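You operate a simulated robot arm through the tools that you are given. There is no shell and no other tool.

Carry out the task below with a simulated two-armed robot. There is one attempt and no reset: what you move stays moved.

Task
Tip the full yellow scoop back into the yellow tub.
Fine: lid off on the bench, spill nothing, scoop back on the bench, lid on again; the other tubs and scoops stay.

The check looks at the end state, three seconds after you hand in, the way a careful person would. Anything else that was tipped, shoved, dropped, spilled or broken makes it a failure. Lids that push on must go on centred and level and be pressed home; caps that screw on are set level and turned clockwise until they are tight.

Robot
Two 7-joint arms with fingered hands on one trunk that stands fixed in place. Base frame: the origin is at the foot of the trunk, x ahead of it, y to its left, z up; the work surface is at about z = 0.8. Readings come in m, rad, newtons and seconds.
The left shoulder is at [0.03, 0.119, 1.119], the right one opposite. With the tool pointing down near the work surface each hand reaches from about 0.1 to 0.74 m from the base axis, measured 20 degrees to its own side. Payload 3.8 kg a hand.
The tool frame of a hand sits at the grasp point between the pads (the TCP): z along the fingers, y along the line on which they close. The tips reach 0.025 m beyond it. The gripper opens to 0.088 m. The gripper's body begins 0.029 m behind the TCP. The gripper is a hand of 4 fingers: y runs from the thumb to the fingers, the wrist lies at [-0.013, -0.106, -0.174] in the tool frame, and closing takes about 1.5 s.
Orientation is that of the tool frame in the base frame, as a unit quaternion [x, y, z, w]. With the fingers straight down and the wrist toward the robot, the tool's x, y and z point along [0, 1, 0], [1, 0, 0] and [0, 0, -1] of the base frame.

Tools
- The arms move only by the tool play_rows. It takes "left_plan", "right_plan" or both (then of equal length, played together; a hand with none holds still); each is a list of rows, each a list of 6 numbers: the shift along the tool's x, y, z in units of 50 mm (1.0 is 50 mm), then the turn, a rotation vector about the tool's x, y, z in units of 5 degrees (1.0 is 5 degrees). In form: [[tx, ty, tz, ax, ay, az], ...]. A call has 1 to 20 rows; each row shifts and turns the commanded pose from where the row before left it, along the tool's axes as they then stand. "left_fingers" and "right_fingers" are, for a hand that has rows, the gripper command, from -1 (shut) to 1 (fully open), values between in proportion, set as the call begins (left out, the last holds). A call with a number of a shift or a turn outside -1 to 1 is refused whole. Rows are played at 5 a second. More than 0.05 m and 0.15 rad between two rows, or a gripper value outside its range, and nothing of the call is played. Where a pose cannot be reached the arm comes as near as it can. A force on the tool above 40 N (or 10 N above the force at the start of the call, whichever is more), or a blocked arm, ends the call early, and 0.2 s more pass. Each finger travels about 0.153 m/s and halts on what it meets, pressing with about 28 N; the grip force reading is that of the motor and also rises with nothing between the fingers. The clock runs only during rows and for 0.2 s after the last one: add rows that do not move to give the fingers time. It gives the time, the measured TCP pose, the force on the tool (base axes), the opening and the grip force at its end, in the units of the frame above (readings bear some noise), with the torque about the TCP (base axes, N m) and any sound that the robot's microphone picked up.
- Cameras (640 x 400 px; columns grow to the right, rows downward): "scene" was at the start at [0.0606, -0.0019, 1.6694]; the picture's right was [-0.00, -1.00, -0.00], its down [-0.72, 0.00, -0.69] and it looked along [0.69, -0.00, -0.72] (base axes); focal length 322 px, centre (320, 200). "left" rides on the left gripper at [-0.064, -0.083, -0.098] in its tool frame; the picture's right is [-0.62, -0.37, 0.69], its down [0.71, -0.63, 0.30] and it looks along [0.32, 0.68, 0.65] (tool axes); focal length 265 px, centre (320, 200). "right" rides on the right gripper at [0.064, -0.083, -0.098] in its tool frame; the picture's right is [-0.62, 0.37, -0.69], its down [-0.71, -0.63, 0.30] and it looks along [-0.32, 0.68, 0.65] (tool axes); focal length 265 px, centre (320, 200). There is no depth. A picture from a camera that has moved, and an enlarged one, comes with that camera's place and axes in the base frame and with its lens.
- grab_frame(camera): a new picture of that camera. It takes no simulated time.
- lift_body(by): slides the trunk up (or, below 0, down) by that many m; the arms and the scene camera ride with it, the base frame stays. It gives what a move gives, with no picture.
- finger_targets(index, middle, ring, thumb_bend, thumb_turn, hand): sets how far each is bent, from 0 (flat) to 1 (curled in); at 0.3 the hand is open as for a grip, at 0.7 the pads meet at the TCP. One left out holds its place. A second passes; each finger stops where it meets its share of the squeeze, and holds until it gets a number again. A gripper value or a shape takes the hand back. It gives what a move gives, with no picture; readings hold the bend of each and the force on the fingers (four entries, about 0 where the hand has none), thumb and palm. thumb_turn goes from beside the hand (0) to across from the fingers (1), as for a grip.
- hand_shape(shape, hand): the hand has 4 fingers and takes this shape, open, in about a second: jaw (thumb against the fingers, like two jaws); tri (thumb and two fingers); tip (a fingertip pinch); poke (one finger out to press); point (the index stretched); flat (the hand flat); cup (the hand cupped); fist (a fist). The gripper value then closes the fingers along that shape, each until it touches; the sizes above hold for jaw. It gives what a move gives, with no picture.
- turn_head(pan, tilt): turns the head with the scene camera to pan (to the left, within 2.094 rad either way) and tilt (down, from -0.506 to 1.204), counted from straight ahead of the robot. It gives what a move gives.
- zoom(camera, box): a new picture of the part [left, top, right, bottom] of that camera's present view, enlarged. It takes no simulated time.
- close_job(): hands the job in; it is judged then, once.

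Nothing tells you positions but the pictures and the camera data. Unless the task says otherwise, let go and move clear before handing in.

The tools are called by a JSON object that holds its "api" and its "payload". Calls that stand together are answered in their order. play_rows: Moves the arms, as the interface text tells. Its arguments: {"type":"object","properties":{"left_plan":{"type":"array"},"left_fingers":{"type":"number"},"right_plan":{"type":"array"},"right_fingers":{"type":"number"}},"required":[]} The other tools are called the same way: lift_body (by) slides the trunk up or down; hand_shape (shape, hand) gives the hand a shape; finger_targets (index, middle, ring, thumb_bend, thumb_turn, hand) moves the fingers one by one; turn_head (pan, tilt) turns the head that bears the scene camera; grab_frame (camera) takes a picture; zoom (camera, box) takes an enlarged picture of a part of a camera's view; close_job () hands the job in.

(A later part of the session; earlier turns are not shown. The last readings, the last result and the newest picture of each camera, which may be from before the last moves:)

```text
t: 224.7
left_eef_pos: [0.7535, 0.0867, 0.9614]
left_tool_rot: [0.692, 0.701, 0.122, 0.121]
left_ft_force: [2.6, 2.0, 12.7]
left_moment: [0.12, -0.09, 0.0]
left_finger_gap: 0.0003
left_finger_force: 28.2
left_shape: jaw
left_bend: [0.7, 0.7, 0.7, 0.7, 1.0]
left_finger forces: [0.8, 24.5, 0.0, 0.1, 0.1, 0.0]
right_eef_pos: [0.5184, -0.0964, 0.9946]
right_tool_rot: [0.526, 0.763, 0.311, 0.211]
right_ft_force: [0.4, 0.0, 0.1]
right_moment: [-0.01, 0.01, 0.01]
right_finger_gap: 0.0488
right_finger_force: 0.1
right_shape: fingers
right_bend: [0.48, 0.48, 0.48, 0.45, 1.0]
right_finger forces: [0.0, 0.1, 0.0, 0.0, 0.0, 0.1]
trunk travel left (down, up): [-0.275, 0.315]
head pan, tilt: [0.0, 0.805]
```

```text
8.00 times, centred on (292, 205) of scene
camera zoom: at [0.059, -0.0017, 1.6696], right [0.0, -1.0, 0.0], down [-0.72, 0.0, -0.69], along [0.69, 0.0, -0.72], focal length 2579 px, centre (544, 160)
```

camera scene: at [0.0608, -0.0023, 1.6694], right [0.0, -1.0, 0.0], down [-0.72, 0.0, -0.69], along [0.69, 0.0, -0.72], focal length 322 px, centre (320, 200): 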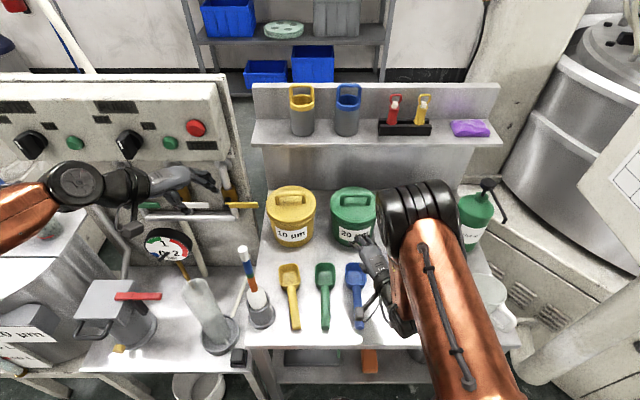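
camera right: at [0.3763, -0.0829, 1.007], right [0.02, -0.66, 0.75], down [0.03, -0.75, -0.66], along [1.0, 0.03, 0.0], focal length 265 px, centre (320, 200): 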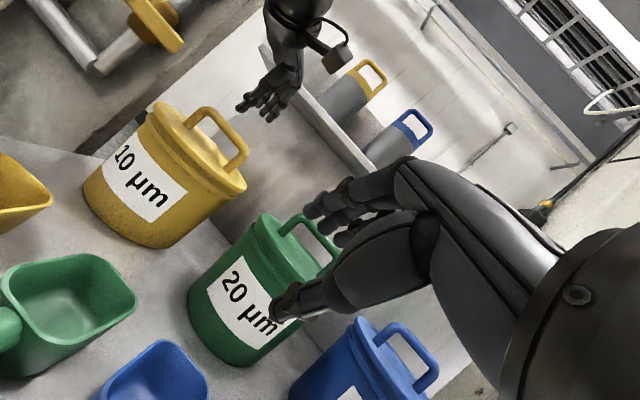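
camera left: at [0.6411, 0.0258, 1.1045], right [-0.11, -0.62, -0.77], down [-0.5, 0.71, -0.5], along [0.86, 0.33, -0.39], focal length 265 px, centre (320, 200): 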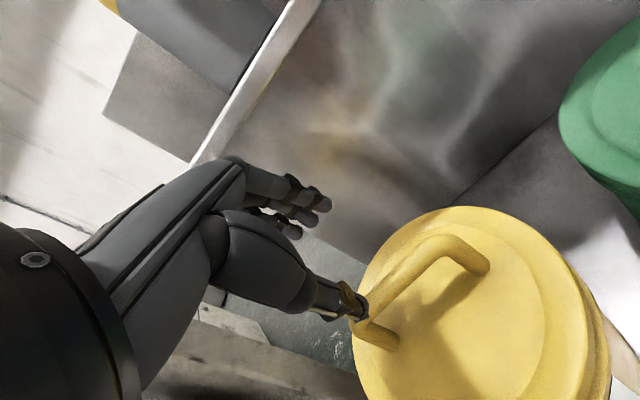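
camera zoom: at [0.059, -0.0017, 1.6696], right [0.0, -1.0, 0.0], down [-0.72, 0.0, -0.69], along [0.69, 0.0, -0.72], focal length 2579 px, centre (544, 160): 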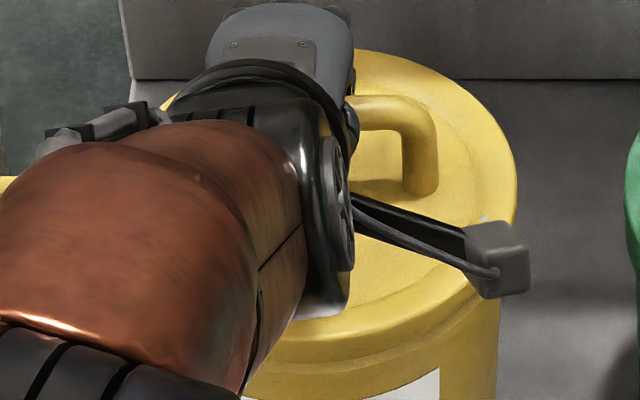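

{"api": "play_rows", "payload": {"left_plan": [[0, -0.014, 0.038, 0, 0, 0], [0, -0.014, 0.038, 0, 0, 0], [0, -0.007, 0.019, 0, 0, 0], [0, 0, 0, 0, 0, 0], [0, 0, 0, 0, 0, 0]]}}

{"api": "zoom", "payload": {"camera": "right", "box": [130, 70, 290, 210]}}

```text
t: 225.9
left_eef_pos: [0.7531, 0.0859, 0.9607]
left_tool_rot: [0.69, 0.702, 0.124, 0.125]
left_ft_force: [2.5, 3.5, 28.3]
left_moment: [0.21, -0.21, 0.0]
left_finger_gap: 0.0002
left_finger_force: 27.7
left_shape: jaw
left_bend: [0.7, 0.7, 0.7, 0.7, 1.0]
left_finger forces: [1.0, 33.5, 0.0, 0.0, 0.0, 0.0]
right_eef_pos: [0.5186, -0.0972, 0.9951]
right_tool_rot: [0.526, 0.763, 0.311, 0.212]
right_ft_force: [0.0, 0.7, 0.8]
right_moment: [-0.03, 0.02, -0.01]
right_finger_gap: 0.0486
right_finger_force: 0.0
right_shape: fingers
right_bend: [0.48, 0.48, 0.48, 0.45, 1.0]
right_finger forces: [0.0, 0.0, 0.0, 0.0, 0.0, 0.0]
trunk travel left (down, up): [-0.275, 0.315]
head pan, tilt: [0.0, 0.805]
```

```text
2.86 times, centred on (210, 140) of right
camera zoom: at [0.3742, -0.0829, 1.008], right [0.02, -0.66, 0.75], down [0.03, -0.75, -0.66], along [1.0, 0.03, 0.01], focal length 758 px, centre (634, 371)
```

zoom: 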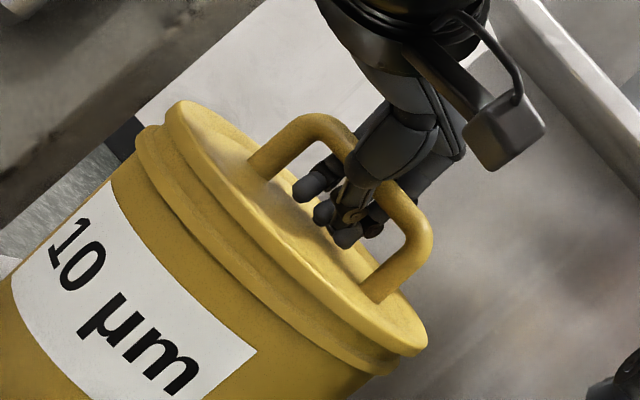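

Pressed to 28 N. I'll unload, open only the fingers, and slide the hand back so the thumb comes out from under the bar without touching the lid.

{"api": "play_rows", "payload": {"left_plan": [[0, 0.044, -0.122, 0, 0, 0], [0, 0.034, -0.094, 0, 0, 0], [0, 0, 0, 0, 0, 0]]}}

{"api": "finger_targets", "payload": {"hand": "left", "index": 0.3, "middle": 0.3, "ring": 0.3}}

{"api": "zoom", "payload": {"camera": "right", "box": [130, 70, 290, 210]}}

{"api": "zoom", "payload": {"camera": "left", "box": [180, 130, 520, 380]}}

```text
t: 226.7
left_eef_pos: [0.7501, 0.086, 0.9614]
left_tool_rot: [0.693, 0.702, 0.118, 0.118]
left_ft_force: [-0.4, -0.2, 1.9]
left_moment: [0.0, -0.03, 0.0]
left_finger_gap: 0.0
left_finger_force: 27.6
left_shape: jaw
left_bend: [0.7, 0.7, 0.7, 0.7, 1.0]
left_finger forces: [0.5, 0.0, 0.0, 0.0, 0.6, 0.0]
right_eef_pos: [0.5213, -0.0981, 0.994]
right_tool_rot: [0.527, 0.763, 0.31, 0.211]
right_ft_force: [0.6, 0.0, 0.1]
right_moment: [0.01, -0.01, 0.02]
right_finger_gap: 0.0486
right_finger_force: 0.0
right_shape: fingers
right_bend: [0.48, 0.48, 0.48, 0.45, 1.0]
right_finger forces: [0.0, 0.0, 0.1, 0.0, 0.1, 0.1]
trunk travel left (down, up): [-0.275, 0.315]
head pan, tilt: [0.0, 0.805]
```

```text
t: 227.7
left_eef_pos: [0.7527, 0.0874, 0.9647]
left_tool_rot: [0.692, 0.702, 0.119, 0.119]
left_ft_force: [-0.5, 0.9, -1.1]
left_moment: [0.0, -0.02, 0.0]
left_finger_gap: 0.0135
left_finger_force: 0.9
left_shape: fingers
left_bend: [0.3, 0.3, 0.3, 0.85, 1.0]
left_finger forces: [0.8, 0.1, 0.0, 0.1, 1.4, 0.1]
right_eef_pos: [0.5204, -0.0976, 0.9933]
right_tool_rot: [0.527, 0.763, 0.31, 0.211]
right_ft_force: [0.6, -1.1, -0.3]
right_moment: [-0.03, -0.02, 0.0]
right_finger_gap: 0.0489
right_finger_force: 0.1
right_shape: fingers
right_bend: [0.48, 0.48, 0.48, 0.45, 1.0]
right_finger forces: [0.0, 0.0, 0.1, 0.0, 0.0, 0.1]
trunk travel left (down, up): [-0.275, 0.315]
head pan, tilt: [0.0, 0.805]
```

```text
2.86 times, centred on (210, 140) of right
camera zoom: at [0.3766, -0.0829, 1.0069], right [0.02, -0.66, 0.75], down [0.03, -0.75, -0.66], along [1.0, 0.03, 0.0], focal length 758 px, centre (634, 371)
```

zoom: 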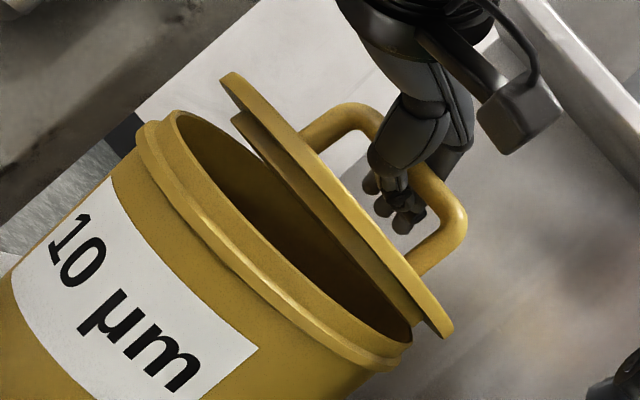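

```text
1.60 times, centred on (350, 255) of left
camera zoom: at [0.6421, 0.0218, 1.0301], right [-0.11, -0.62, -0.77], down [-0.5, 0.71, -0.5], along [0.86, 0.33, -0.39], focal length 425 px, centre (272, 112)
```

zoom: 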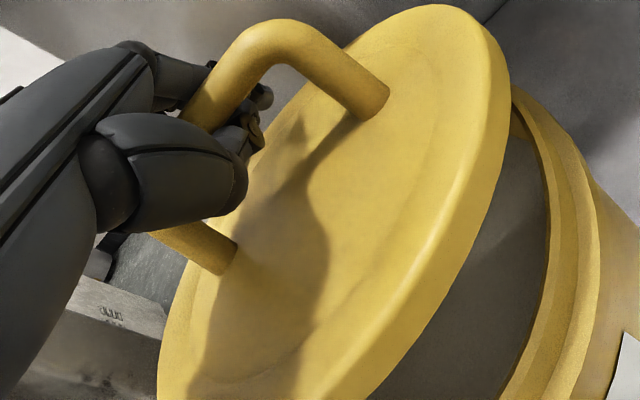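

The thumb curled further on its own when the fingers opened and tipped the lid up. I'll bring the thumb back right away so the lid settles down again.

{"api": "finger_targets", "payload": {"hand": "left", "index": 0.55, "middle": 0.55, "ring": 0.55, "thumb_bend": 0.7}}

{"api": "zoom", "payload": {"camera": "right", "box": [130, 70, 290, 210]}}

{"api": "zoom", "payload": {"camera": "left", "box": [180, 130, 520, 380]}}

```text
t: 228.7
left_eef_pos: [0.7515, 0.0866, 0.9645]
left_tool_rot: [0.692, 0.701, 0.12, 0.121]
left_ft_force: [-0.6, 0.4, 8.0]
left_moment: [0.0, -0.05, -0.05]
left_finger_gap: 0.0094
left_finger_force: 3.2
left_shape: fingers
left_bend: [0.55, 0.55, 0.55, 0.74, 1.0]
left_finger forces: [0.0, 0.1, 0.1, 0.0, 7.2, 0.0]
right_eef_pos: [0.5192, -0.0972, 0.9946]
right_tool_rot: [0.526, 0.763, 0.311, 0.211]
right_ft_force: [-0.5, 0.0, 0.9]
right_moment: [-0.02, -0.02, 0.01]
right_finger_gap: 0.0488
right_finger_force: 0.0
right_shape: fingers
right_bend: [0.48, 0.48, 0.48, 0.45, 1.0]
right_finger forces: [0.1, 0.1, 0.0, 0.1, 0.1, 0.0]
trunk travel left (down, up): [-0.275, 0.315]
head pan, tilt: [0.0, 0.805]
```

```text
2.86 times, centred on (210, 140) of right
camera zoom: at [0.3759, -0.083, 1.0072], right [0.02, -0.66, 0.75], down [0.03, -0.75, -0.66], along [1.0, 0.03, 0.0], focal length 758 px, centre (634, 371)
```

zoom: 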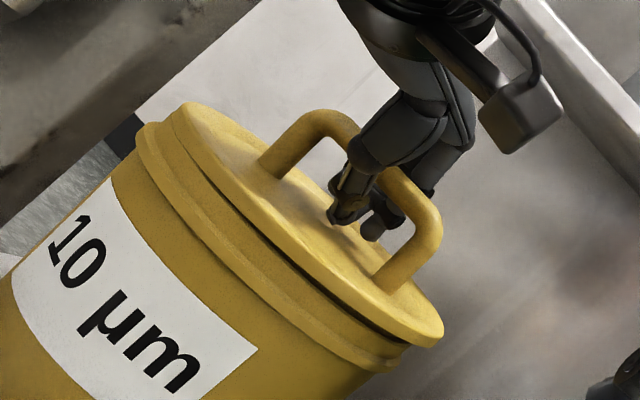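

```text
1.60 times, centred on (350, 255) of left
camera zoom: at [0.6416, 0.0217, 1.0312], right [-0.11, -0.62, -0.77], down [-0.5, 0.71, -0.5], along [0.86, 0.33, -0.39], focal length 425 px, centre (272, 112)
```

zoom: 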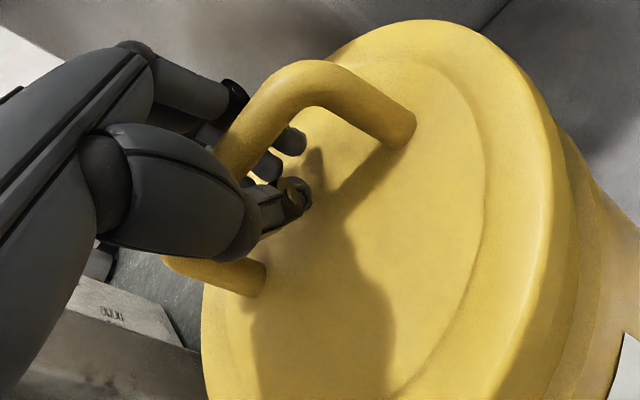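

The lid came back down but sits slightly off to the far side. I'll catch it again, lift, and re-seat it, then open thumb and fingers together in very small steps this time.

{"api": "finger_targets", "payload": {"hand": "left", "index": 0.69, "middle": 0.69, "ring": 0.69, "thumb_bend": 0.71}}

{"api": "play_rows", "payload": {"left_plan": [[0, 0.0, 0.0, 0, 0, 0], [0, 0.02, -0.056, 0, 0, 0], [0, 0.027, -0.075, 0, 0, 0], [0, 0.027, -0.075, 0, 0, 0], [0, 0.027, -0.075, 0, 0, 0], [0, 0.027, -0.075, 0, 0, 0], [0, 0.02, -0.056, 0, 0, 0], [0, 0, 0, 0, 0, 0], [0, 0, 0, 0, 0, 0]]}}

{"api": "zoom", "payload": {"camera": "right", "box": [130, 70, 290, 210]}}

{"api": "zoom", "payload": {"camera": "left", "box": [250, 130, 630, 400]}}

{"api": "zoom", "payload": {"camera": "scene", "box": [262, 180, 322, 230]}}

```text
t: 229.7
left_eef_pos: [0.7515, 0.0861, 0.9655]
left_tool_rot: [0.692, 0.702, 0.12, 0.121]
left_ft_force: [-0.6, 0.6, 6.9]
left_moment: [-0.02, -0.05, -0.03]
left_finger_gap: 0.0
left_finger_force: 4.5
left_shape: fingers
left_bend: [0.68, 0.68, 0.69, 0.74, 1.0]
left_finger forces: [0.0, 0.1, 0.0, 0.1, 8.2, 0.0]
right_eef_pos: [0.5196, -0.097, 0.994]
right_tool_rot: [0.527, 0.763, 0.309, 0.211]
right_ft_force: [0.6, -0.4, -0.6]
right_moment: [0.01, 0.02, 0.04]
right_finger_gap: 0.0487
right_finger_force: 0.0
right_shape: fingers
right_bend: [0.48, 0.48, 0.48, 0.45, 1.0]
right_finger forces: [0.1, 0.0, 0.0, 0.0, 0.0, 0.1]
trunk travel left (down, up): [-0.275, 0.315]
head pan, tilt: [0.0, 0.805]
```

```text
t: 231.7
left_eef_pos: [0.7535, 0.0871, 0.9885]
left_tool_rot: [0.691, 0.702, 0.12, 0.121]
left_ft_force: [0.7, -0.5, -1.1]
left_moment: [0.02, -0.03, -0.01]
left_finger_gap: 0.0
left_finger_force: 0.4
left_shape: fingers
left_bend: [0.69, 0.69, 0.69, 0.71, 1.0]
left_finger forces: [0.2, 0.0, 0.1, 0.0, 0.3, 0.0]
right_eef_pos: [0.5205, -0.0973, 0.9944]
right_tool_rot: [0.527, 0.763, 0.309, 0.211]
right_ft_force: [0.0, 0.1, -1.0]
right_moment: [-0.01, -0.03, 0.04]
right_finger_gap: 0.0488
right_finger_force: 0.0
right_shape: fingers
right_bend: [0.48, 0.48, 0.48, 0.45, 1.0]
right_finger forces: [0.1, 0.1, 0.0, 0.0, 0.0, 0.1]
trunk travel left (down, up): [-0.275, 0.315]
head pan, tilt: [0.0, 0.805]
```

```text
2.86 times, centred on (210, 140) of right
camera zoom: at [0.3766, -0.0829, 1.0069], right [0.02, -0.66, 0.75], down [0.03, -0.75, -0.66], along [1.0, 0.03, 0.0], focal length 758 px, centre (634, 371)
```

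zoom: 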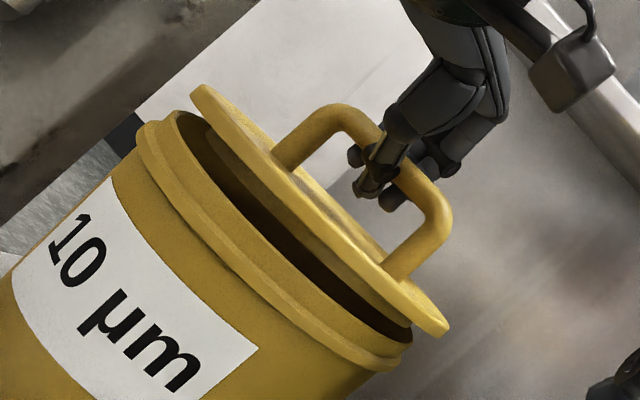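

```text
1.48 times, centred on (440, 265) of left
camera zoom: at [0.6433, 0.0215, 1.053], right [-0.11, -0.62, -0.77], down [-0.5, 0.71, -0.5], along [0.86, 0.33, -0.39], focal length 393 px, centre (142, 104)
```

zoom: 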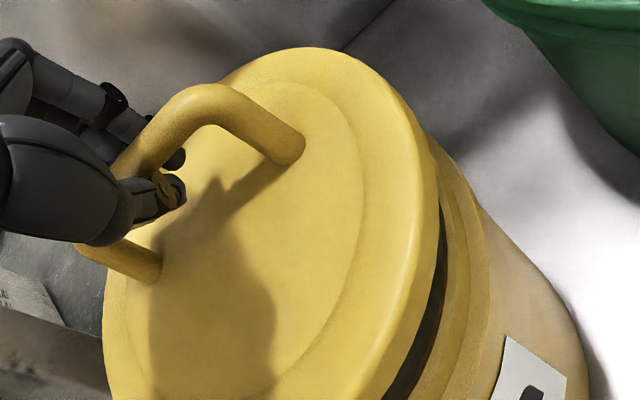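

```text
8.00 times, centred on (292, 205) of scene
camera zoom: at [0.0608, -0.0018, 1.6694], right [0.0, -1.0, 0.0], down [-0.72, 0.0, -0.69], along [0.69, 0.0, -0.72], focal length 2579 px, centre (544, 160)
```

zoom: 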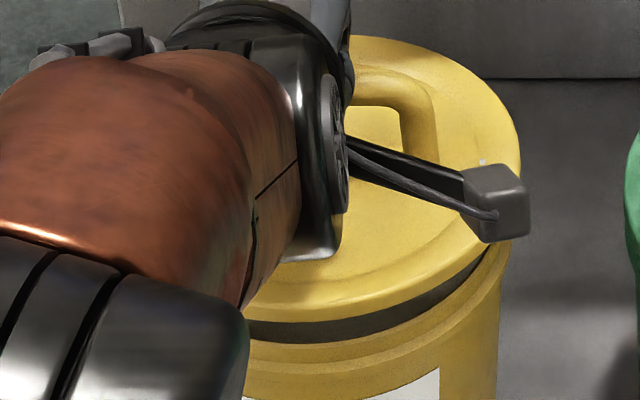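

The lid is hanging level but about 2 mm to the right of centre. I'll firm the grip and shift 2 mm left.

{"api": "play_rows", "payload": {"left_plan": [[0, 0, 0, 0, 0, 0], [0, 0, 0, 0, 0, 0], [0, 0, 0, 0, 0, 0], [0.022, 0, 0, 0, 0, 0], [0.022, 0, 0, 0, 0, 0], [0, 0, 0, 0, 0, 0], [0, 0, 0, 0, 0, 0]], "left_fingers": -1}}

{"api": "zoom", "payload": {"camera": "right", "box": [130, 70, 290, 210]}}

{"api": "zoom", "payload": {"camera": "scene", "box": [262, 180, 322, 230]}}

```text
t: 233.3
left_eef_pos: [0.754, 0.0887, 0.9864]
left_tool_rot: [0.692, 0.702, 0.119, 0.12]
left_ft_force: [-0.1, 0.2, -0.8]
left_moment: [-0.01, -0.02, 0.01]
left_finger_gap: 0.0001
left_finger_force: 27.8
left_shape: jaw
left_bend: [0.7, 0.7, 0.7, 0.75, 1.0]
left_finger forces: [6.0, 0.6, 2.5, 0.0, 1.8, 0.0]
right_eef_pos: [0.521, -0.0972, 0.9937]
right_tool_rot: [0.526, 0.763, 0.31, 0.211]
right_ft_force: [0.1, 0.5, -0.1]
right_moment: [0.0, 0.01, -0.01]
right_finger_gap: 0.0488
right_finger_force: 0.0
right_shape: fingers
right_bend: [0.48, 0.48, 0.48, 0.45, 1.0]
right_finger forces: [0.0, 0.0, 0.0, 0.0, 0.1, 0.1]
trunk travel left (down, up): [-0.275, 0.315]
head pan, tilt: [0.0, 0.805]
```

```text
2.86 times, centred on (210, 140) of right
camera zoom: at [0.3766, -0.0829, 1.0069], right [0.02, -0.66, 0.75], down [0.03, -0.75, -0.66], along [1.0, 0.03, 0.0], focal length 758 px, centre (634, 371)
```

zoom: 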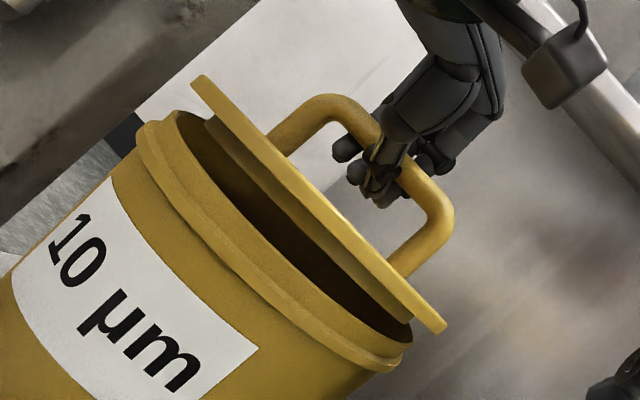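

```text
8.00 times, centred on (292, 205) of scene
camera zoom: at [0.0608, -0.0018, 1.6694], right [0.0, -1.0, 0.0], down [-0.72, 0.0, -0.69], along [0.69, 0.0, -0.72], focal length 2579 px, centre (544, 160)
```

zoom: 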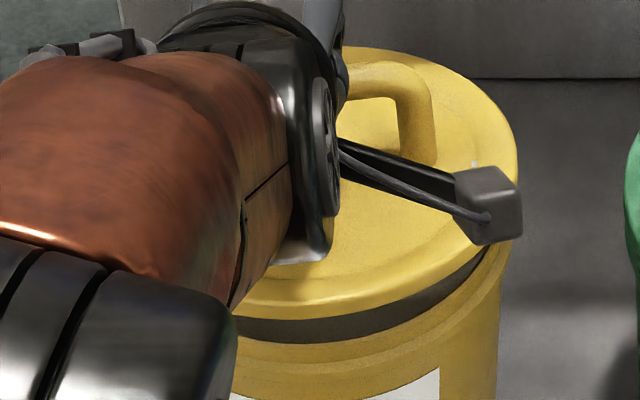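

The firm grip tilted the lid, while the softer hold let it hang level. I'll return to the soft hold.

{"api": "finger_targets", "payload": {"hand": "left", "index": 0.68, "middle": 0.68, "ring": 0.68, "thumb_bend": 0.7}}

{"api": "zoom", "payload": {"camera": "right", "box": [130, 70, 290, 210]}}

{"api": "zoom", "payload": {"camera": "scene", "box": [262, 180, 322, 230]}}

```text
t: 234.3
left_eef_pos: [0.7536, 0.0887, 0.9859]
left_tool_rot: [0.692, 0.702, 0.119, 0.12]
left_ft_force: [-0.4, -0.2, -0.3]
left_moment: [0.02, 0.0, -0.01]
left_finger_gap: 0.0017
left_finger_force: 0.2
left_shape: fingers
left_bend: [0.68, 0.68, 0.68, 0.7, 1.0]
left_finger forces: [0.0, 0.0, 0.1, 0.0, 0.3, 0.1]
right_eef_pos: [0.5198, -0.0982, 0.9935]
right_tool_rot: [0.527, 0.763, 0.309, 0.211]
right_ft_force: [0.5, 0.5, -0.7]
right_moment: [0.02, 0.0, 0.02]
right_finger_gap: 0.0486
right_finger_force: 0.0
right_shape: fingers
right_bend: [0.48, 0.48, 0.48, 0.45, 1.0]
right_finger forces: [0.1, 0.0, 0.0, 0.0, 0.1, 0.1]
trunk travel left (down, up): [-0.275, 0.315]
head pan, tilt: [0.0, 0.805]
```

```text
2.86 times, centred on (210, 140) of right
camera zoom: at [0.3766, -0.0829, 1.0069], right [0.02, -0.66, 0.75], down [0.03, -0.75, -0.66], along [1.0, 0.03, 0.0], focal length 758 px, centre (634, 371)
```

zoom: 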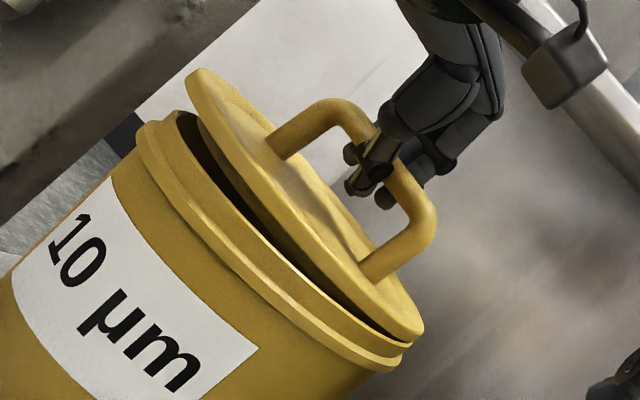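

```text
8.00 times, centred on (292, 205) of scene
camera zoom: at [0.0608, -0.0019, 1.6694], right [0.0, -1.0, 0.0], down [-0.72, 0.0, -0.69], along [0.69, 0.0, -0.72], focal length 2579 px, centre (544, 160)
```

zoom: 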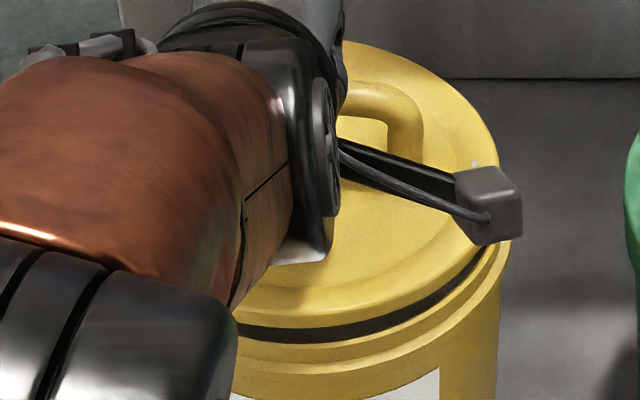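

{"api": "play_rows", "payload": {"left_plan": [[0, 0, 0, 0, 0, 0], [0, 0, 0, 0, 0, 0], [0, 0, 0, 0, 0, 0], [0, 0, 0, 0, 0, 0], [0, 0, 0, 0, 0, 0]], "left_fingers": -1}}

{"api": "zoom", "payload": {"camera": "right", "box": [130, 70, 290, 210]}}

{"api": "zoom", "payload": {"camera": "scene", "box": [262, 180, 322, 230]}}

{"api": "zoom", "payload": {"camera": "left", "box": [250, 130, 630, 400]}}

```text
t: 235.5
left_eef_pos: [0.7532, 0.0887, 0.986]
left_tool_rot: [0.692, 0.702, 0.12, 0.12]
left_ft_force: [0.0, -0.1, -0.2]
left_moment: [0.0, -0.02, 0.0]
left_finger_gap: 0.0003
left_finger_force: 28.0
left_shape: jaw
left_bend: [0.71, 0.7, 0.7, 0.74, 1.0]
left_finger forces: [7.6, 1.9, 2.2, 0.1, 24.2, 0.0]
right_eef_pos: [0.5197, -0.0974, 0.9942]
right_tool_rot: [0.526, 0.764, 0.31, 0.21]
right_ft_force: [-0.6, -0.4, 0.1]
right_moment: [-0.02, -0.03, -0.01]
right_finger_gap: 0.0488
right_finger_force: 0.1
right_shape: fingers
right_bend: [0.48, 0.48, 0.48, 0.45, 1.0]
right_finger forces: [0.0, 0.0, 0.0, 0.0, 0.0, 0.1]
trunk travel left (down, up): [-0.275, 0.315]
head pan, tilt: [0.0, 0.805]
```

```text
2.86 times, centred on (210, 140) of right
camera zoom: at [0.3766, -0.0829, 1.0069], right [0.02, -0.66, 0.75], down [0.03, -0.75, -0.66], along [1.0, 0.03, 0.0], focal length 758 px, centre (634, 371)
```

zoom: 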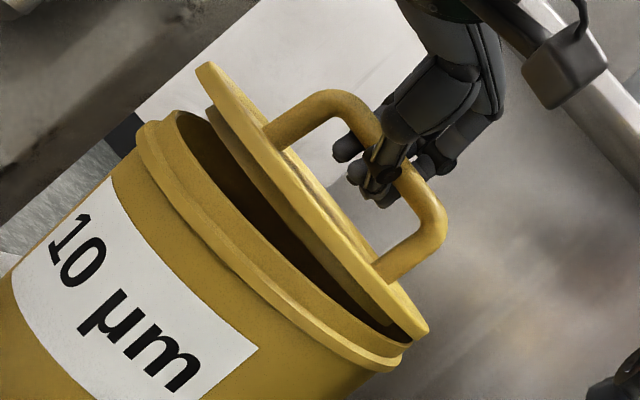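

```text
8.00 times, centred on (292, 205) of scene
camera zoom: at [0.0608, -0.0019, 1.6694], right [0.0, -1.0, 0.0], down [-0.72, 0.0, -0.69], along [0.69, 0.0, -0.72], focal length 2579 px, centre (544, 160)
```

zoom: 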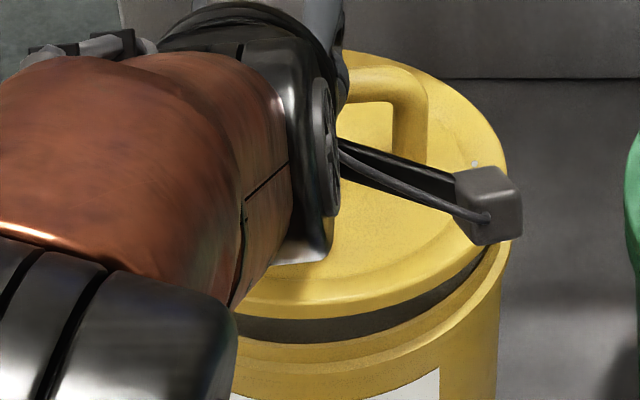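

```text
1.48 times, centred on (440, 265) of left
camera zoom: at [0.6432, 0.024, 1.0521], right [-0.11, -0.62, -0.77], down [-0.5, 0.71, -0.5], along [0.86, 0.33, -0.39], focal length 393 px, centre (142, 104)
```

zoom: 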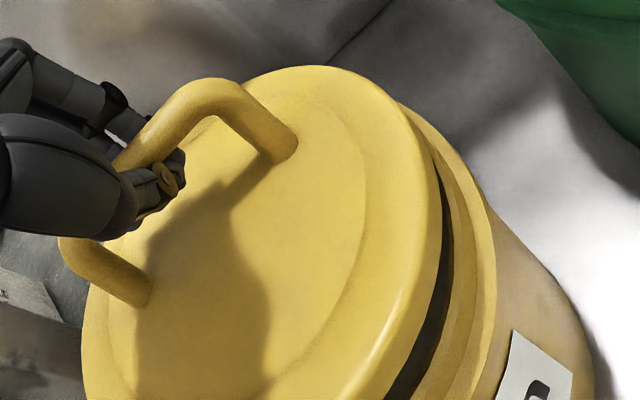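

The bar is being pinched instead of resting freely on the closed fingertips. I'll set the lid back down, drop the hand slightly so the tips can close below the bar, and lift again.

{"api": "play_rows", "payload": {"left_plan": [[-0.02, -0.027, 0.075, 0, 0, 0], [-0.02, -0.027, 0.075, 0, 0, 0], [0, -0.027, 0.075, 0, 0, 0], [0, -0.02, 0.056, 0, 0, 0], [0, 0, 0, 0, 0, 0]]}}

{"api": "finger_targets", "payload": {"hand": "left", "index": 0.6, "middle": 0.6, "ring": 0.6, "thumb_bend": 0.62}}

{"api": "zoom", "payload": {"camera": "right", "box": [130, 70, 290, 210]}}

{"api": "zoom", "payload": {"camera": "scene", "box": [262, 180, 322, 230]}}

```text
t: 236.7
left_eef_pos: [0.7539, 0.0863, 0.9721]
left_tool_rot: [0.692, 0.701, 0.12, 0.121]
left_ft_force: [0.1, -0.1, 1.8]
left_moment: [-0.02, -0.02, 0.01]
left_finger_gap: 0.0003
left_finger_force: 28.2
left_shape: jaw
left_bend: [0.71, 0.7, 0.7, 0.76, 1.0]
left_finger forces: [3.2, 0.0, 1.2, 0.0, 3.7, 0.0]
right_eef_pos: [0.5197, -0.0977, 0.9933]
right_tool_rot: [0.526, 0.764, 0.31, 0.211]
right_ft_force: [0.7, 0.1, -0.4]
right_moment: [-0.05, 0.01, 0.01]
right_finger_gap: 0.0487
right_finger_force: 0.1
right_shape: fingers
right_bend: [0.48, 0.48, 0.48, 0.45, 1.0]
right_finger forces: [0.0, 0.1, 0.0, 0.0, 0.1, 0.0]
trunk travel left (down, up): [-0.275, 0.315]
head pan, tilt: [0.0, 0.805]
```

```text
t: 237.7
left_eef_pos: [0.7538, 0.0858, 0.9722]
left_tool_rot: [0.692, 0.701, 0.119, 0.119]
left_ft_force: [0.1, -0.3, 0.9]
left_moment: [0.01, 0.05, 0.01]
left_finger_gap: 0.0172
left_finger_force: 0.2
left_shape: fingers
left_bend: [0.6, 0.6, 0.6, 0.62, 1.0]
left_finger forces: [0.0, 0.0, 0.1, 0.0, 0.0, 0.1]
right_eef_pos: [0.5198, -0.0976, 0.9935]
right_tool_rot: [0.527, 0.763, 0.309, 0.211]
right_ft_force: [0.4, 0.5, 0.3]
right_moment: [-0.02, 0.0, -0.01]
right_finger_gap: 0.0487
right_finger_force: 0.0
right_shape: fingers
right_bend: [0.48, 0.48, 0.48, 0.45, 1.0]
right_finger forces: [0.1, 0.0, 0.0, 0.0, 0.0, 0.0]
trunk travel left (down, up): [-0.275, 0.315]
head pan, tilt: [0.0, 0.805]
```

```text
2.86 times, centred on (210, 140) of right
camera zoom: at [0.3765, -0.0829, 1.0069], right [0.02, -0.66, 0.75], down [0.03, -0.75, -0.66], along [1.0, 0.03, 0.0], focal length 758 px, centre (634, 371)
```

zoom: 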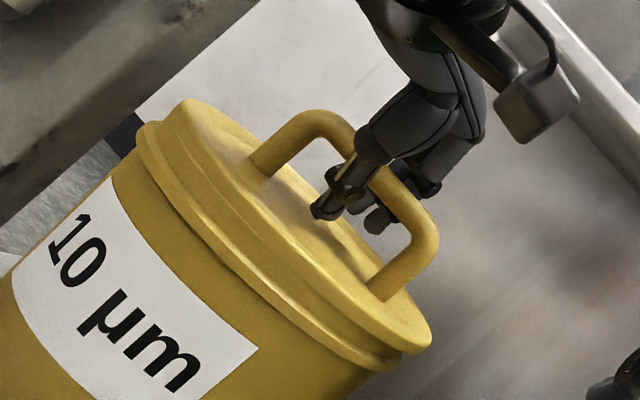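

```text
8.00 times, centred on (292, 205) of scene
camera zoom: at [0.0607, -0.0019, 1.6694], right [0.0, -1.0, 0.0], down [-0.72, 0.0, -0.69], along [0.69, 0.0, -0.72], focal length 2579 px, centre (544, 160)
```

zoom: 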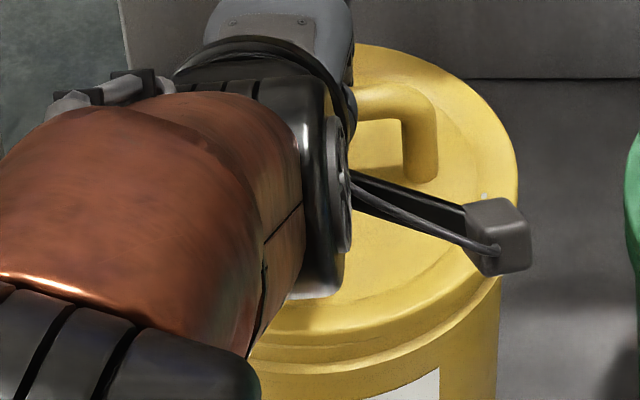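

The lid is resting flat again, a few millimetres back. Pressing seated it centrally last time, so I'll close the tips below the bar and press again.

{"api": "play_rows", "payload": {"left_plan": [[0, -0.014, 0.038, 0, 0, 0], [0, 0, 0, 0, 0, 0]]}}

{"api": "finger_targets", "payload": {"hand": "left", "index": 0.69, "middle": 0.69, "ring": 0.69, "thumb_bend": 0.7}}

{"api": "play_rows", "payload": {"left_plan": [[0, -0.02, 0.056, 0, 0, 0], [0, -0.02, 0.056, 0, 0, 0], [0, -0.014, 0.038, 0, 0, 0], [0, 0, 0, 0, 0, 0]]}}

{"api": "zoom", "payload": {"camera": "right", "box": [130, 70, 290, 210]}}

{"api": "zoom", "payload": {"camera": "left", "box": [250, 130, 630, 400]}}

```text
t: 238.3
left_eef_pos: [0.7526, 0.0866, 0.9706]
left_tool_rot: [0.692, 0.701, 0.119, 0.12]
left_ft_force: [0.1, 0.2, 0.6]
left_moment: [0.03, -0.02, 0.0]
left_finger_gap: 0.0174
left_finger_force: 0.6
left_shape: fingers
left_bend: [0.6, 0.6, 0.6, 0.62, 1.0]
left_finger forces: [0.1, 0.0, 0.0, 0.0, 0.8, 0.0]
right_eef_pos: [0.5202, -0.0976, 0.9933]
right_tool_rot: [0.527, 0.763, 0.309, 0.211]
right_ft_force: [-0.2, -0.1, -0.5]
right_moment: [0.02, 0.0, -0.02]
right_finger_gap: 0.0487
right_finger_force: 0.1
right_shape: fingers
right_bend: [0.48, 0.48, 0.48, 0.45, 1.0]
right_finger forces: [0.0, 0.0, 0.0, 0.0, 0.0, 0.1]
trunk travel left (down, up): [-0.275, 0.315]
head pan, tilt: [0.0, 0.805]
```

```text
t: 239.3
left_eef_pos: [0.7517, 0.0864, 0.9697]
left_tool_rot: [0.692, 0.702, 0.118, 0.12]
left_ft_force: [0.3, -0.5, -0.4]
left_moment: [0.04, -0.01, 0.0]
left_finger_gap: 0.0009
left_finger_force: 0.4
left_shape: fingers
left_bend: [0.69, 0.69, 0.69, 0.7, 1.0]
left_finger forces: [0.1, 0.0, 0.0, 0.1, 0.0, 0.2]
right_eef_pos: [0.5202, -0.0982, 0.9934]
right_tool_rot: [0.526, 0.763, 0.31, 0.211]
right_ft_force: [0.4, -0.3, -0.5]
right_moment: [0.0, 0.02, 0.0]
right_finger_gap: 0.0488
right_finger_force: 0.1
right_shape: fingers
right_bend: [0.48, 0.48, 0.48, 0.45, 1.0]
right_finger forces: [0.1, 0.0, 0.1, 0.0, 0.0, 0.1]
trunk travel left (down, up): [-0.275, 0.315]
head pan, tilt: [0.0, 0.805]
```

```text
t: 240.3
left_eef_pos: [0.7517, 0.0869, 0.9623]
left_tool_rot: [0.692, 0.701, 0.12, 0.121]
left_ft_force: [-0.4, -0.8, 6.5]
left_moment: [0.0, 0.02, 0.0]
left_finger_gap: 0.0001
left_finger_force: 3.1
left_shape: fingers
left_bend: [0.69, 0.69, 0.69, 0.72, 1.0]
left_finger forces: [0.3, 0.0, 0.1, 0.1, 6.0, 0.0]
right_eef_pos: [0.5193, -0.0977, 0.9939]
right_tool_rot: [0.527, 0.763, 0.31, 0.212]
right_ft_force: [0.6, -1.1, 0.0]
right_moment: [0.0, -0.01, 0.02]
right_finger_gap: 0.0486
right_finger_force: 0.1
right_shape: fingers
right_bend: [0.48, 0.48, 0.48, 0.45, 1.0]
right_finger forces: [0.1, 0.0, 0.0, 0.0, 0.0, 0.0]
trunk travel left (down, up): [-0.275, 0.315]
head pan, tilt: [0.0, 0.805]
```

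```text
2.86 times, centred on (210, 140) of right
camera zoom: at [0.3759, -0.083, 1.0072], right [0.02, -0.66, 0.75], down [0.03, -0.75, -0.66], along [1.0, 0.03, 0.0], focal length 758 px, centre (634, 371)
```

zoom: 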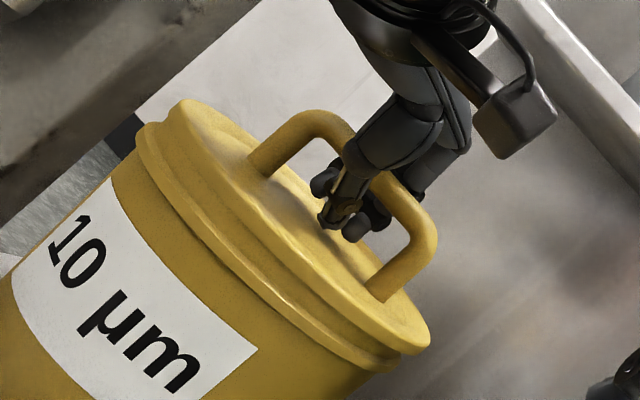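

```text
1.48 times, centred on (440, 265) of left
camera zoom: at [0.642, 0.0218, 1.0286], right [-0.11, -0.62, -0.77], down [-0.5, 0.71, -0.5], along [0.86, 0.33, -0.39], focal length 393 px, centre (142, 104)
```

zoom: 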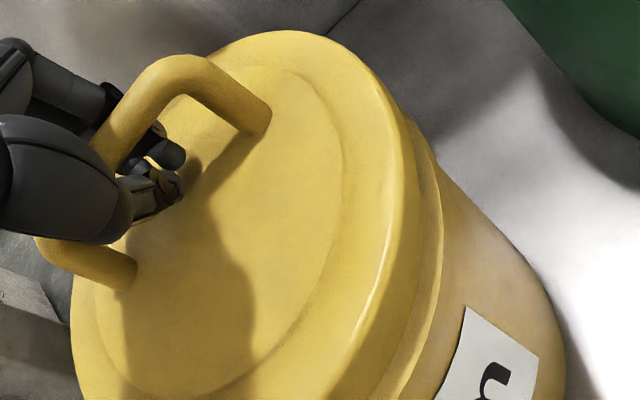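

{"api": "play_rows", "payload": {"left_plan": [[0, 0, 0, 0, 0, 0], [0, 0, 0, 0, 0, 0], [0, -0.014, 0.038, 0, 0, 0], [0, -0.014, 0.038, 0, 0, 0], [0, -0.014, 0.038, 0, 0, 0], [0, 0, 0, 0, 0, 0], [0, 0, 0, 0, 0, 0]], "left_fingers": -1}}

{"api": "zoom", "payload": {"camera": "right", "box": [130, 70, 290, 210]}}

{"api": "zoom", "payload": {"camera": "scene", "box": [262, 180, 322, 230]}}

```text
t: 241.9
left_eef_pos: [0.753, 0.0871, 0.9601]
left_tool_rot: [0.692, 0.701, 0.122, 0.124]
left_ft_force: [1.1, 0.9, 26.9]
left_moment: [0.17, -0.22, 0.01]
left_finger_gap: 0.0
left_finger_force: 28.3
left_shape: jaw
left_bend: [0.7, 0.7, 0.7, 0.75, 1.0]
left_finger forces: [0.6, 36.7, 0.1, 0.0, 0.0, 0.0]
right_eef_pos: [0.5169, -0.0976, 0.995]
right_tool_rot: [0.526, 0.763, 0.31, 0.211]
right_ft_force: [-0.9, -0.2, 0.4]
right_moment: [-0.02, -0.03, -0.01]
right_finger_gap: 0.0487
right_finger_force: 0.0
right_shape: fingers
right_bend: [0.48, 0.48, 0.48, 0.45, 1.0]
right_finger forces: [0.1, 0.1, 0.0, 0.0, 0.0, 0.0]
trunk travel left (down, up): [-0.275, 0.315]
head pan, tilt: [0.0, 0.805]
```

```text
2.86 times, centred on (210, 140) of right
camera zoom: at [0.3744, -0.0831, 1.0079], right [0.02, -0.66, 0.75], down [0.03, -0.75, -0.66], along [1.0, 0.03, 0.01], focal length 758 px, centre (634, 371)
```

zoom: 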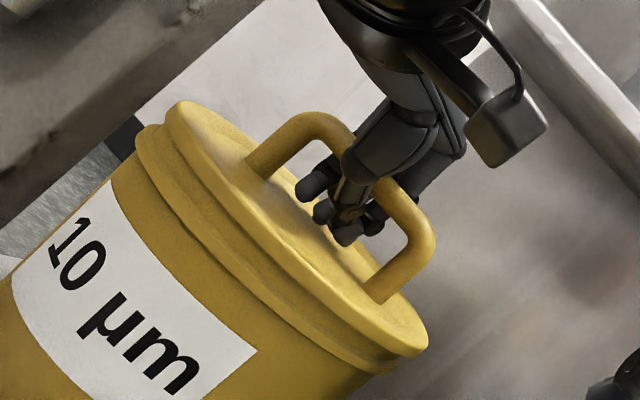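

```text
8.00 times, centred on (292, 205) of scene
camera zoom: at [0.057, -0.0022, 1.6697], right [0.0, -1.0, 0.0], down [-0.72, 0.0, -0.69], along [0.69, 0.0, -0.72], focal length 2579 px, centre (544, 160)
```

zoom: 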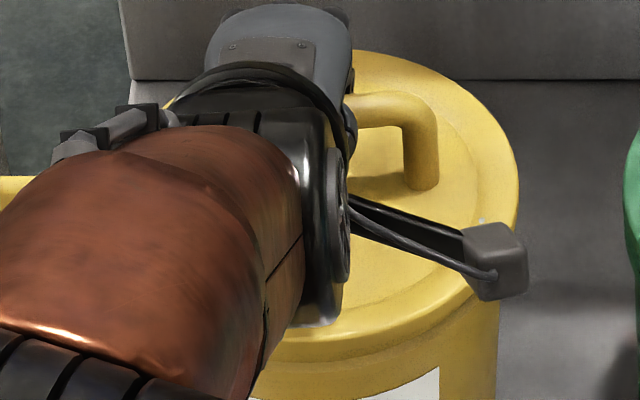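

The lid is pressed at 27 N and, allowing for the body's small flex, sits centred. Now I'll unload and open all digits together in very small steps, raising slightly each time.

{"api": "play_rows", "payload": {"left_plan": [[0, 0.034, -0.094, 0, 0, 0], [0, 0.037, -0.103, 0, 0, 0], [0, 0, 0, 0, 0, 0]]}}

{"api": "finger_targets", "payload": {"hand": "left", "index": 0.62, "middle": 0.62, "ring": 0.62, "thumb_bend": 0.69}}

{"api": "zoom", "payload": {"camera": "right", "box": [130, 70, 290, 210]}}

```text
t: 242.7
left_eef_pos: [0.7501, 0.0869, 0.9624]
left_tool_rot: [0.692, 0.702, 0.117, 0.117]
left_ft_force: [-1.2, -1.2, 1.4]
left_moment: [-0.02, 0.0, 0.01]
left_finger_gap: 0.0001
left_finger_force: 28.2
left_shape: jaw
left_bend: [0.7, 0.7, 0.7, 0.75, 1.0]
left_finger forces: [0.4, 0.1, 0.1, 0.0, 0.0, 0.0]
right_eef_pos: [0.5208, -0.0976, 0.9944]
right_tool_rot: [0.527, 0.763, 0.309, 0.211]
right_ft_force: [-0.8, -0.2, -0.4]
right_moment: [-0.04, -0.01, 0.02]
right_finger_gap: 0.0487
right_finger_force: 0.0
right_shape: fingers
right_bend: [0.48, 0.48, 0.48, 0.45, 1.0]
right_finger forces: [0.0, 0.0, 0.1, 0.1, 0.1, 0.1]
trunk travel left (down, up): [-0.275, 0.315]
head pan, tilt: [0.0, 0.805]
```

```text
t: 243.7
left_eef_pos: [0.7528, 0.0877, 0.9639]
left_tool_rot: [0.692, 0.701, 0.12, 0.121]
left_ft_force: [0.3, -0.5, 1.0]
left_moment: [-0.01, -0.03, -0.02]
left_finger_gap: 0.0074
left_finger_force: 0.1
left_shape: fingers
left_bend: [0.62, 0.62, 0.62, 0.7, 1.0]
left_finger forces: [0.1, 0.0, 0.0, 0.1, 0.6, 0.0]
right_eef_pos: [0.52, -0.0971, 0.9926]
right_tool_rot: [0.526, 0.764, 0.31, 0.21]
right_ft_force: [0.5, 0.1, 0.2]
right_moment: [0.01, 0.01, 0.0]
right_finger_gap: 0.0488
right_finger_force: 0.0
right_shape: fingers
right_bend: [0.48, 0.48, 0.48, 0.45, 1.0]
right_finger forces: [0.1, 0.0, 0.0, 0.0, 0.0, 0.0]
trunk travel left (down, up): [-0.275, 0.315]
head pan, tilt: [0.0, 0.805]
```

```text
2.86 times, centred on (210, 140) of right
camera zoom: at [0.3765, -0.0829, 1.0069], right [0.02, -0.66, 0.75], down [0.03, -0.75, -0.66], along [1.0, 0.03, 0.0], focal length 758 px, centre (634, 371)
```

zoom: 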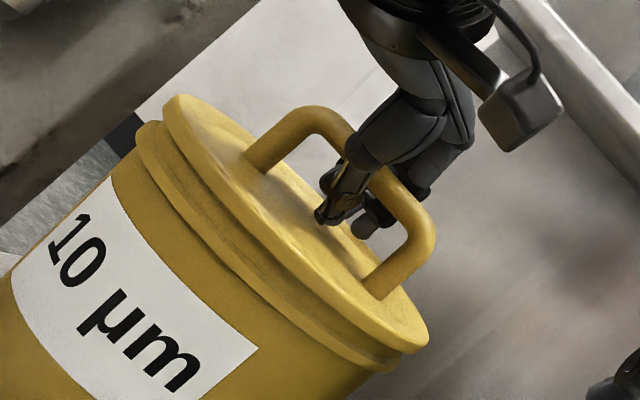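

{"api": "play_rows", "payload": {"left_plan": [[0, 0.01, -0.028, 0, 0, 0], [0, 0, 0, 0, 0, 0]]}}

{"api": "finger_targets", "payload": {"hand": "left", "index": 0.55, "middle": 0.55, "ring": 0.55, "thumb_bend": 0.66}}

{"api": "play_rows", "payload": {"left_plan": [[0, 0.01, -0.028, 0, 0, 0], [0, 0, 0, 0, 0, 0]]}}

{"api": "finger_targets", "payload": {"hand": "left", "index": 0.48, "middle": 0.48, "ring": 0.48, "thumb_bend": 0.63}}

{"api": "zoom", "payload": {"camera": "right", "box": [130, 70, 290, 210]}}

```text
t: 244.3
left_eef_pos: [0.7522, 0.0869, 0.9666]
left_tool_rot: [0.692, 0.702, 0.119, 0.121]
left_ft_force: [-0.2, 0.2, -0.3]
left_moment: [-0.03, 0.0, 0.01]
left_finger_gap: 0.0078
left_finger_force: 0.0
left_shape: fingers
left_bend: [0.62, 0.62, 0.62, 0.69, 1.0]
left_finger forces: [0.0, 0.0, 0.0, 0.0, 0.0, 0.0]
right_eef_pos: [0.5198, -0.0979, 0.995]
right_tool_rot: [0.526, 0.763, 0.309, 0.212]
right_ft_force: [0.4, 0.3, -0.3]
right_moment: [-0.01, 0.02, 0.0]
right_finger_gap: 0.0486
right_finger_force: 0.2
right_shape: fingers
right_bend: [0.48, 0.48, 0.48, 0.45, 1.0]
right_finger forces: [0.1, 0.1, 0.0, 0.1, 0.0, 0.0]
trunk travel left (down, up): [-0.275, 0.315]
head pan, tilt: [0.0, 0.805]
```

```text
t: 245.3
left_eef_pos: [0.7527, 0.0871, 0.968]
left_tool_rot: [0.691, 0.702, 0.119, 0.12]
left_ft_force: [1.1, -0.2, 1.8]
left_moment: [0.01, -0.01, -0.01]
left_finger_gap: 0.0174
left_finger_force: 0.3
left_shape: fingers
left_bend: [0.55, 0.55, 0.55, 0.67, 1.0]
left_finger forces: [0.0, 0.0, 0.0, 0.1, 1.3, 0.0]
right_eef_pos: [0.5194, -0.0977, 0.9939]
right_tool_rot: [0.527, 0.764, 0.309, 0.21]
right_ft_force: [1.0, -0.6, 1.1]
right_moment: [0.0, 0.0, 0.04]
right_finger_gap: 0.0489
right_finger_force: 0.0
right_shape: fingers
right_bend: [0.48, 0.48, 0.48, 0.45, 1.0]
right_finger forces: [0.0, 0.0, 0.0, 0.1, 0.0, 0.0]
trunk travel left (down, up): [-0.275, 0.315]
head pan, tilt: [0.0, 0.805]
```

```text
t: 245.9
left_eef_pos: [0.7524, 0.0867, 0.9673]
left_tool_rot: [0.692, 0.702, 0.119, 0.119]
left_ft_force: [0.4, 0.6, 0.2]
left_moment: [0.01, -0.02, 0.01]
left_finger_gap: 0.0186
left_finger_force: 0.0
left_shape: fingers
left_bend: [0.55, 0.55, 0.55, 0.66, 1.0]
left_finger forces: [0.1, 0.1, 0.0, 0.0, 0.0, 0.0]
right_eef_pos: [0.521, -0.0979, 0.9935]
right_tool_rot: [0.527, 0.763, 0.309, 0.211]
right_ft_force: [-0.1, 0.1, 0.4]
right_moment: [0.01, 0.01, 0.01]
right_finger_gap: 0.0488
right_finger_force: 0.0
right_shape: fingers
right_bend: [0.48, 0.48, 0.48, 0.45, 1.0]
right_finger forces: [0.0, 0.0, 0.1, 0.0, 0.0, 0.0]
trunk travel left (down, up): [-0.275, 0.315]
head pan, tilt: [0.0, 0.805]
```

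```text
t: 246.9
left_eef_pos: [0.7506, 0.086, 0.9678]
left_tool_rot: [0.693, 0.701, 0.119, 0.12]
left_ft_force: [0.1, -0.2, 3.1]
left_moment: [0.03, -0.01, 0.0]
left_finger_gap: 0.0278
left_finger_force: 0.7
left_shape: fingers
left_bend: [0.48, 0.48, 0.48, 0.64, 1.0]
left_finger forces: [0.0, 0.1, 0.0, 0.1, 1.8, 0.0]
right_eef_pos: [0.5205, -0.0969, 0.9948]
right_tool_rot: [0.526, 0.764, 0.309, 0.211]
right_ft_force: [-0.9, 0.4, -0.2]
right_moment: [0.0, 0.0, 0.0]
right_finger_gap: 0.0483
right_finger_force: 0.0
right_shape: fingers
right_bend: [0.48, 0.48, 0.48, 0.45, 1.0]
right_finger forces: [0.1, 0.0, 0.1, 0.0, 0.0, 0.1]
trunk travel left (down, up): [-0.275, 0.315]
head pan, tilt: [0.0, 0.805]
```

```text
2.86 times, centred on (210, 140) of right
camera zoom: at [0.3764, -0.0829, 1.0069], right [0.02, -0.66, 0.75], down [0.03, -0.75, -0.66], along [1.0, 0.03, 0.0], focal length 758 px, centre (634, 371)
```

zoom: 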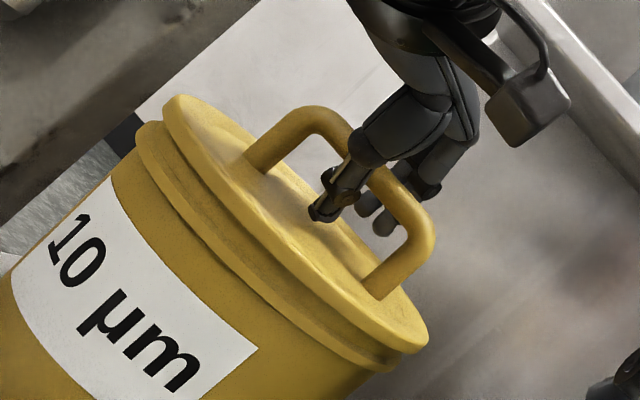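

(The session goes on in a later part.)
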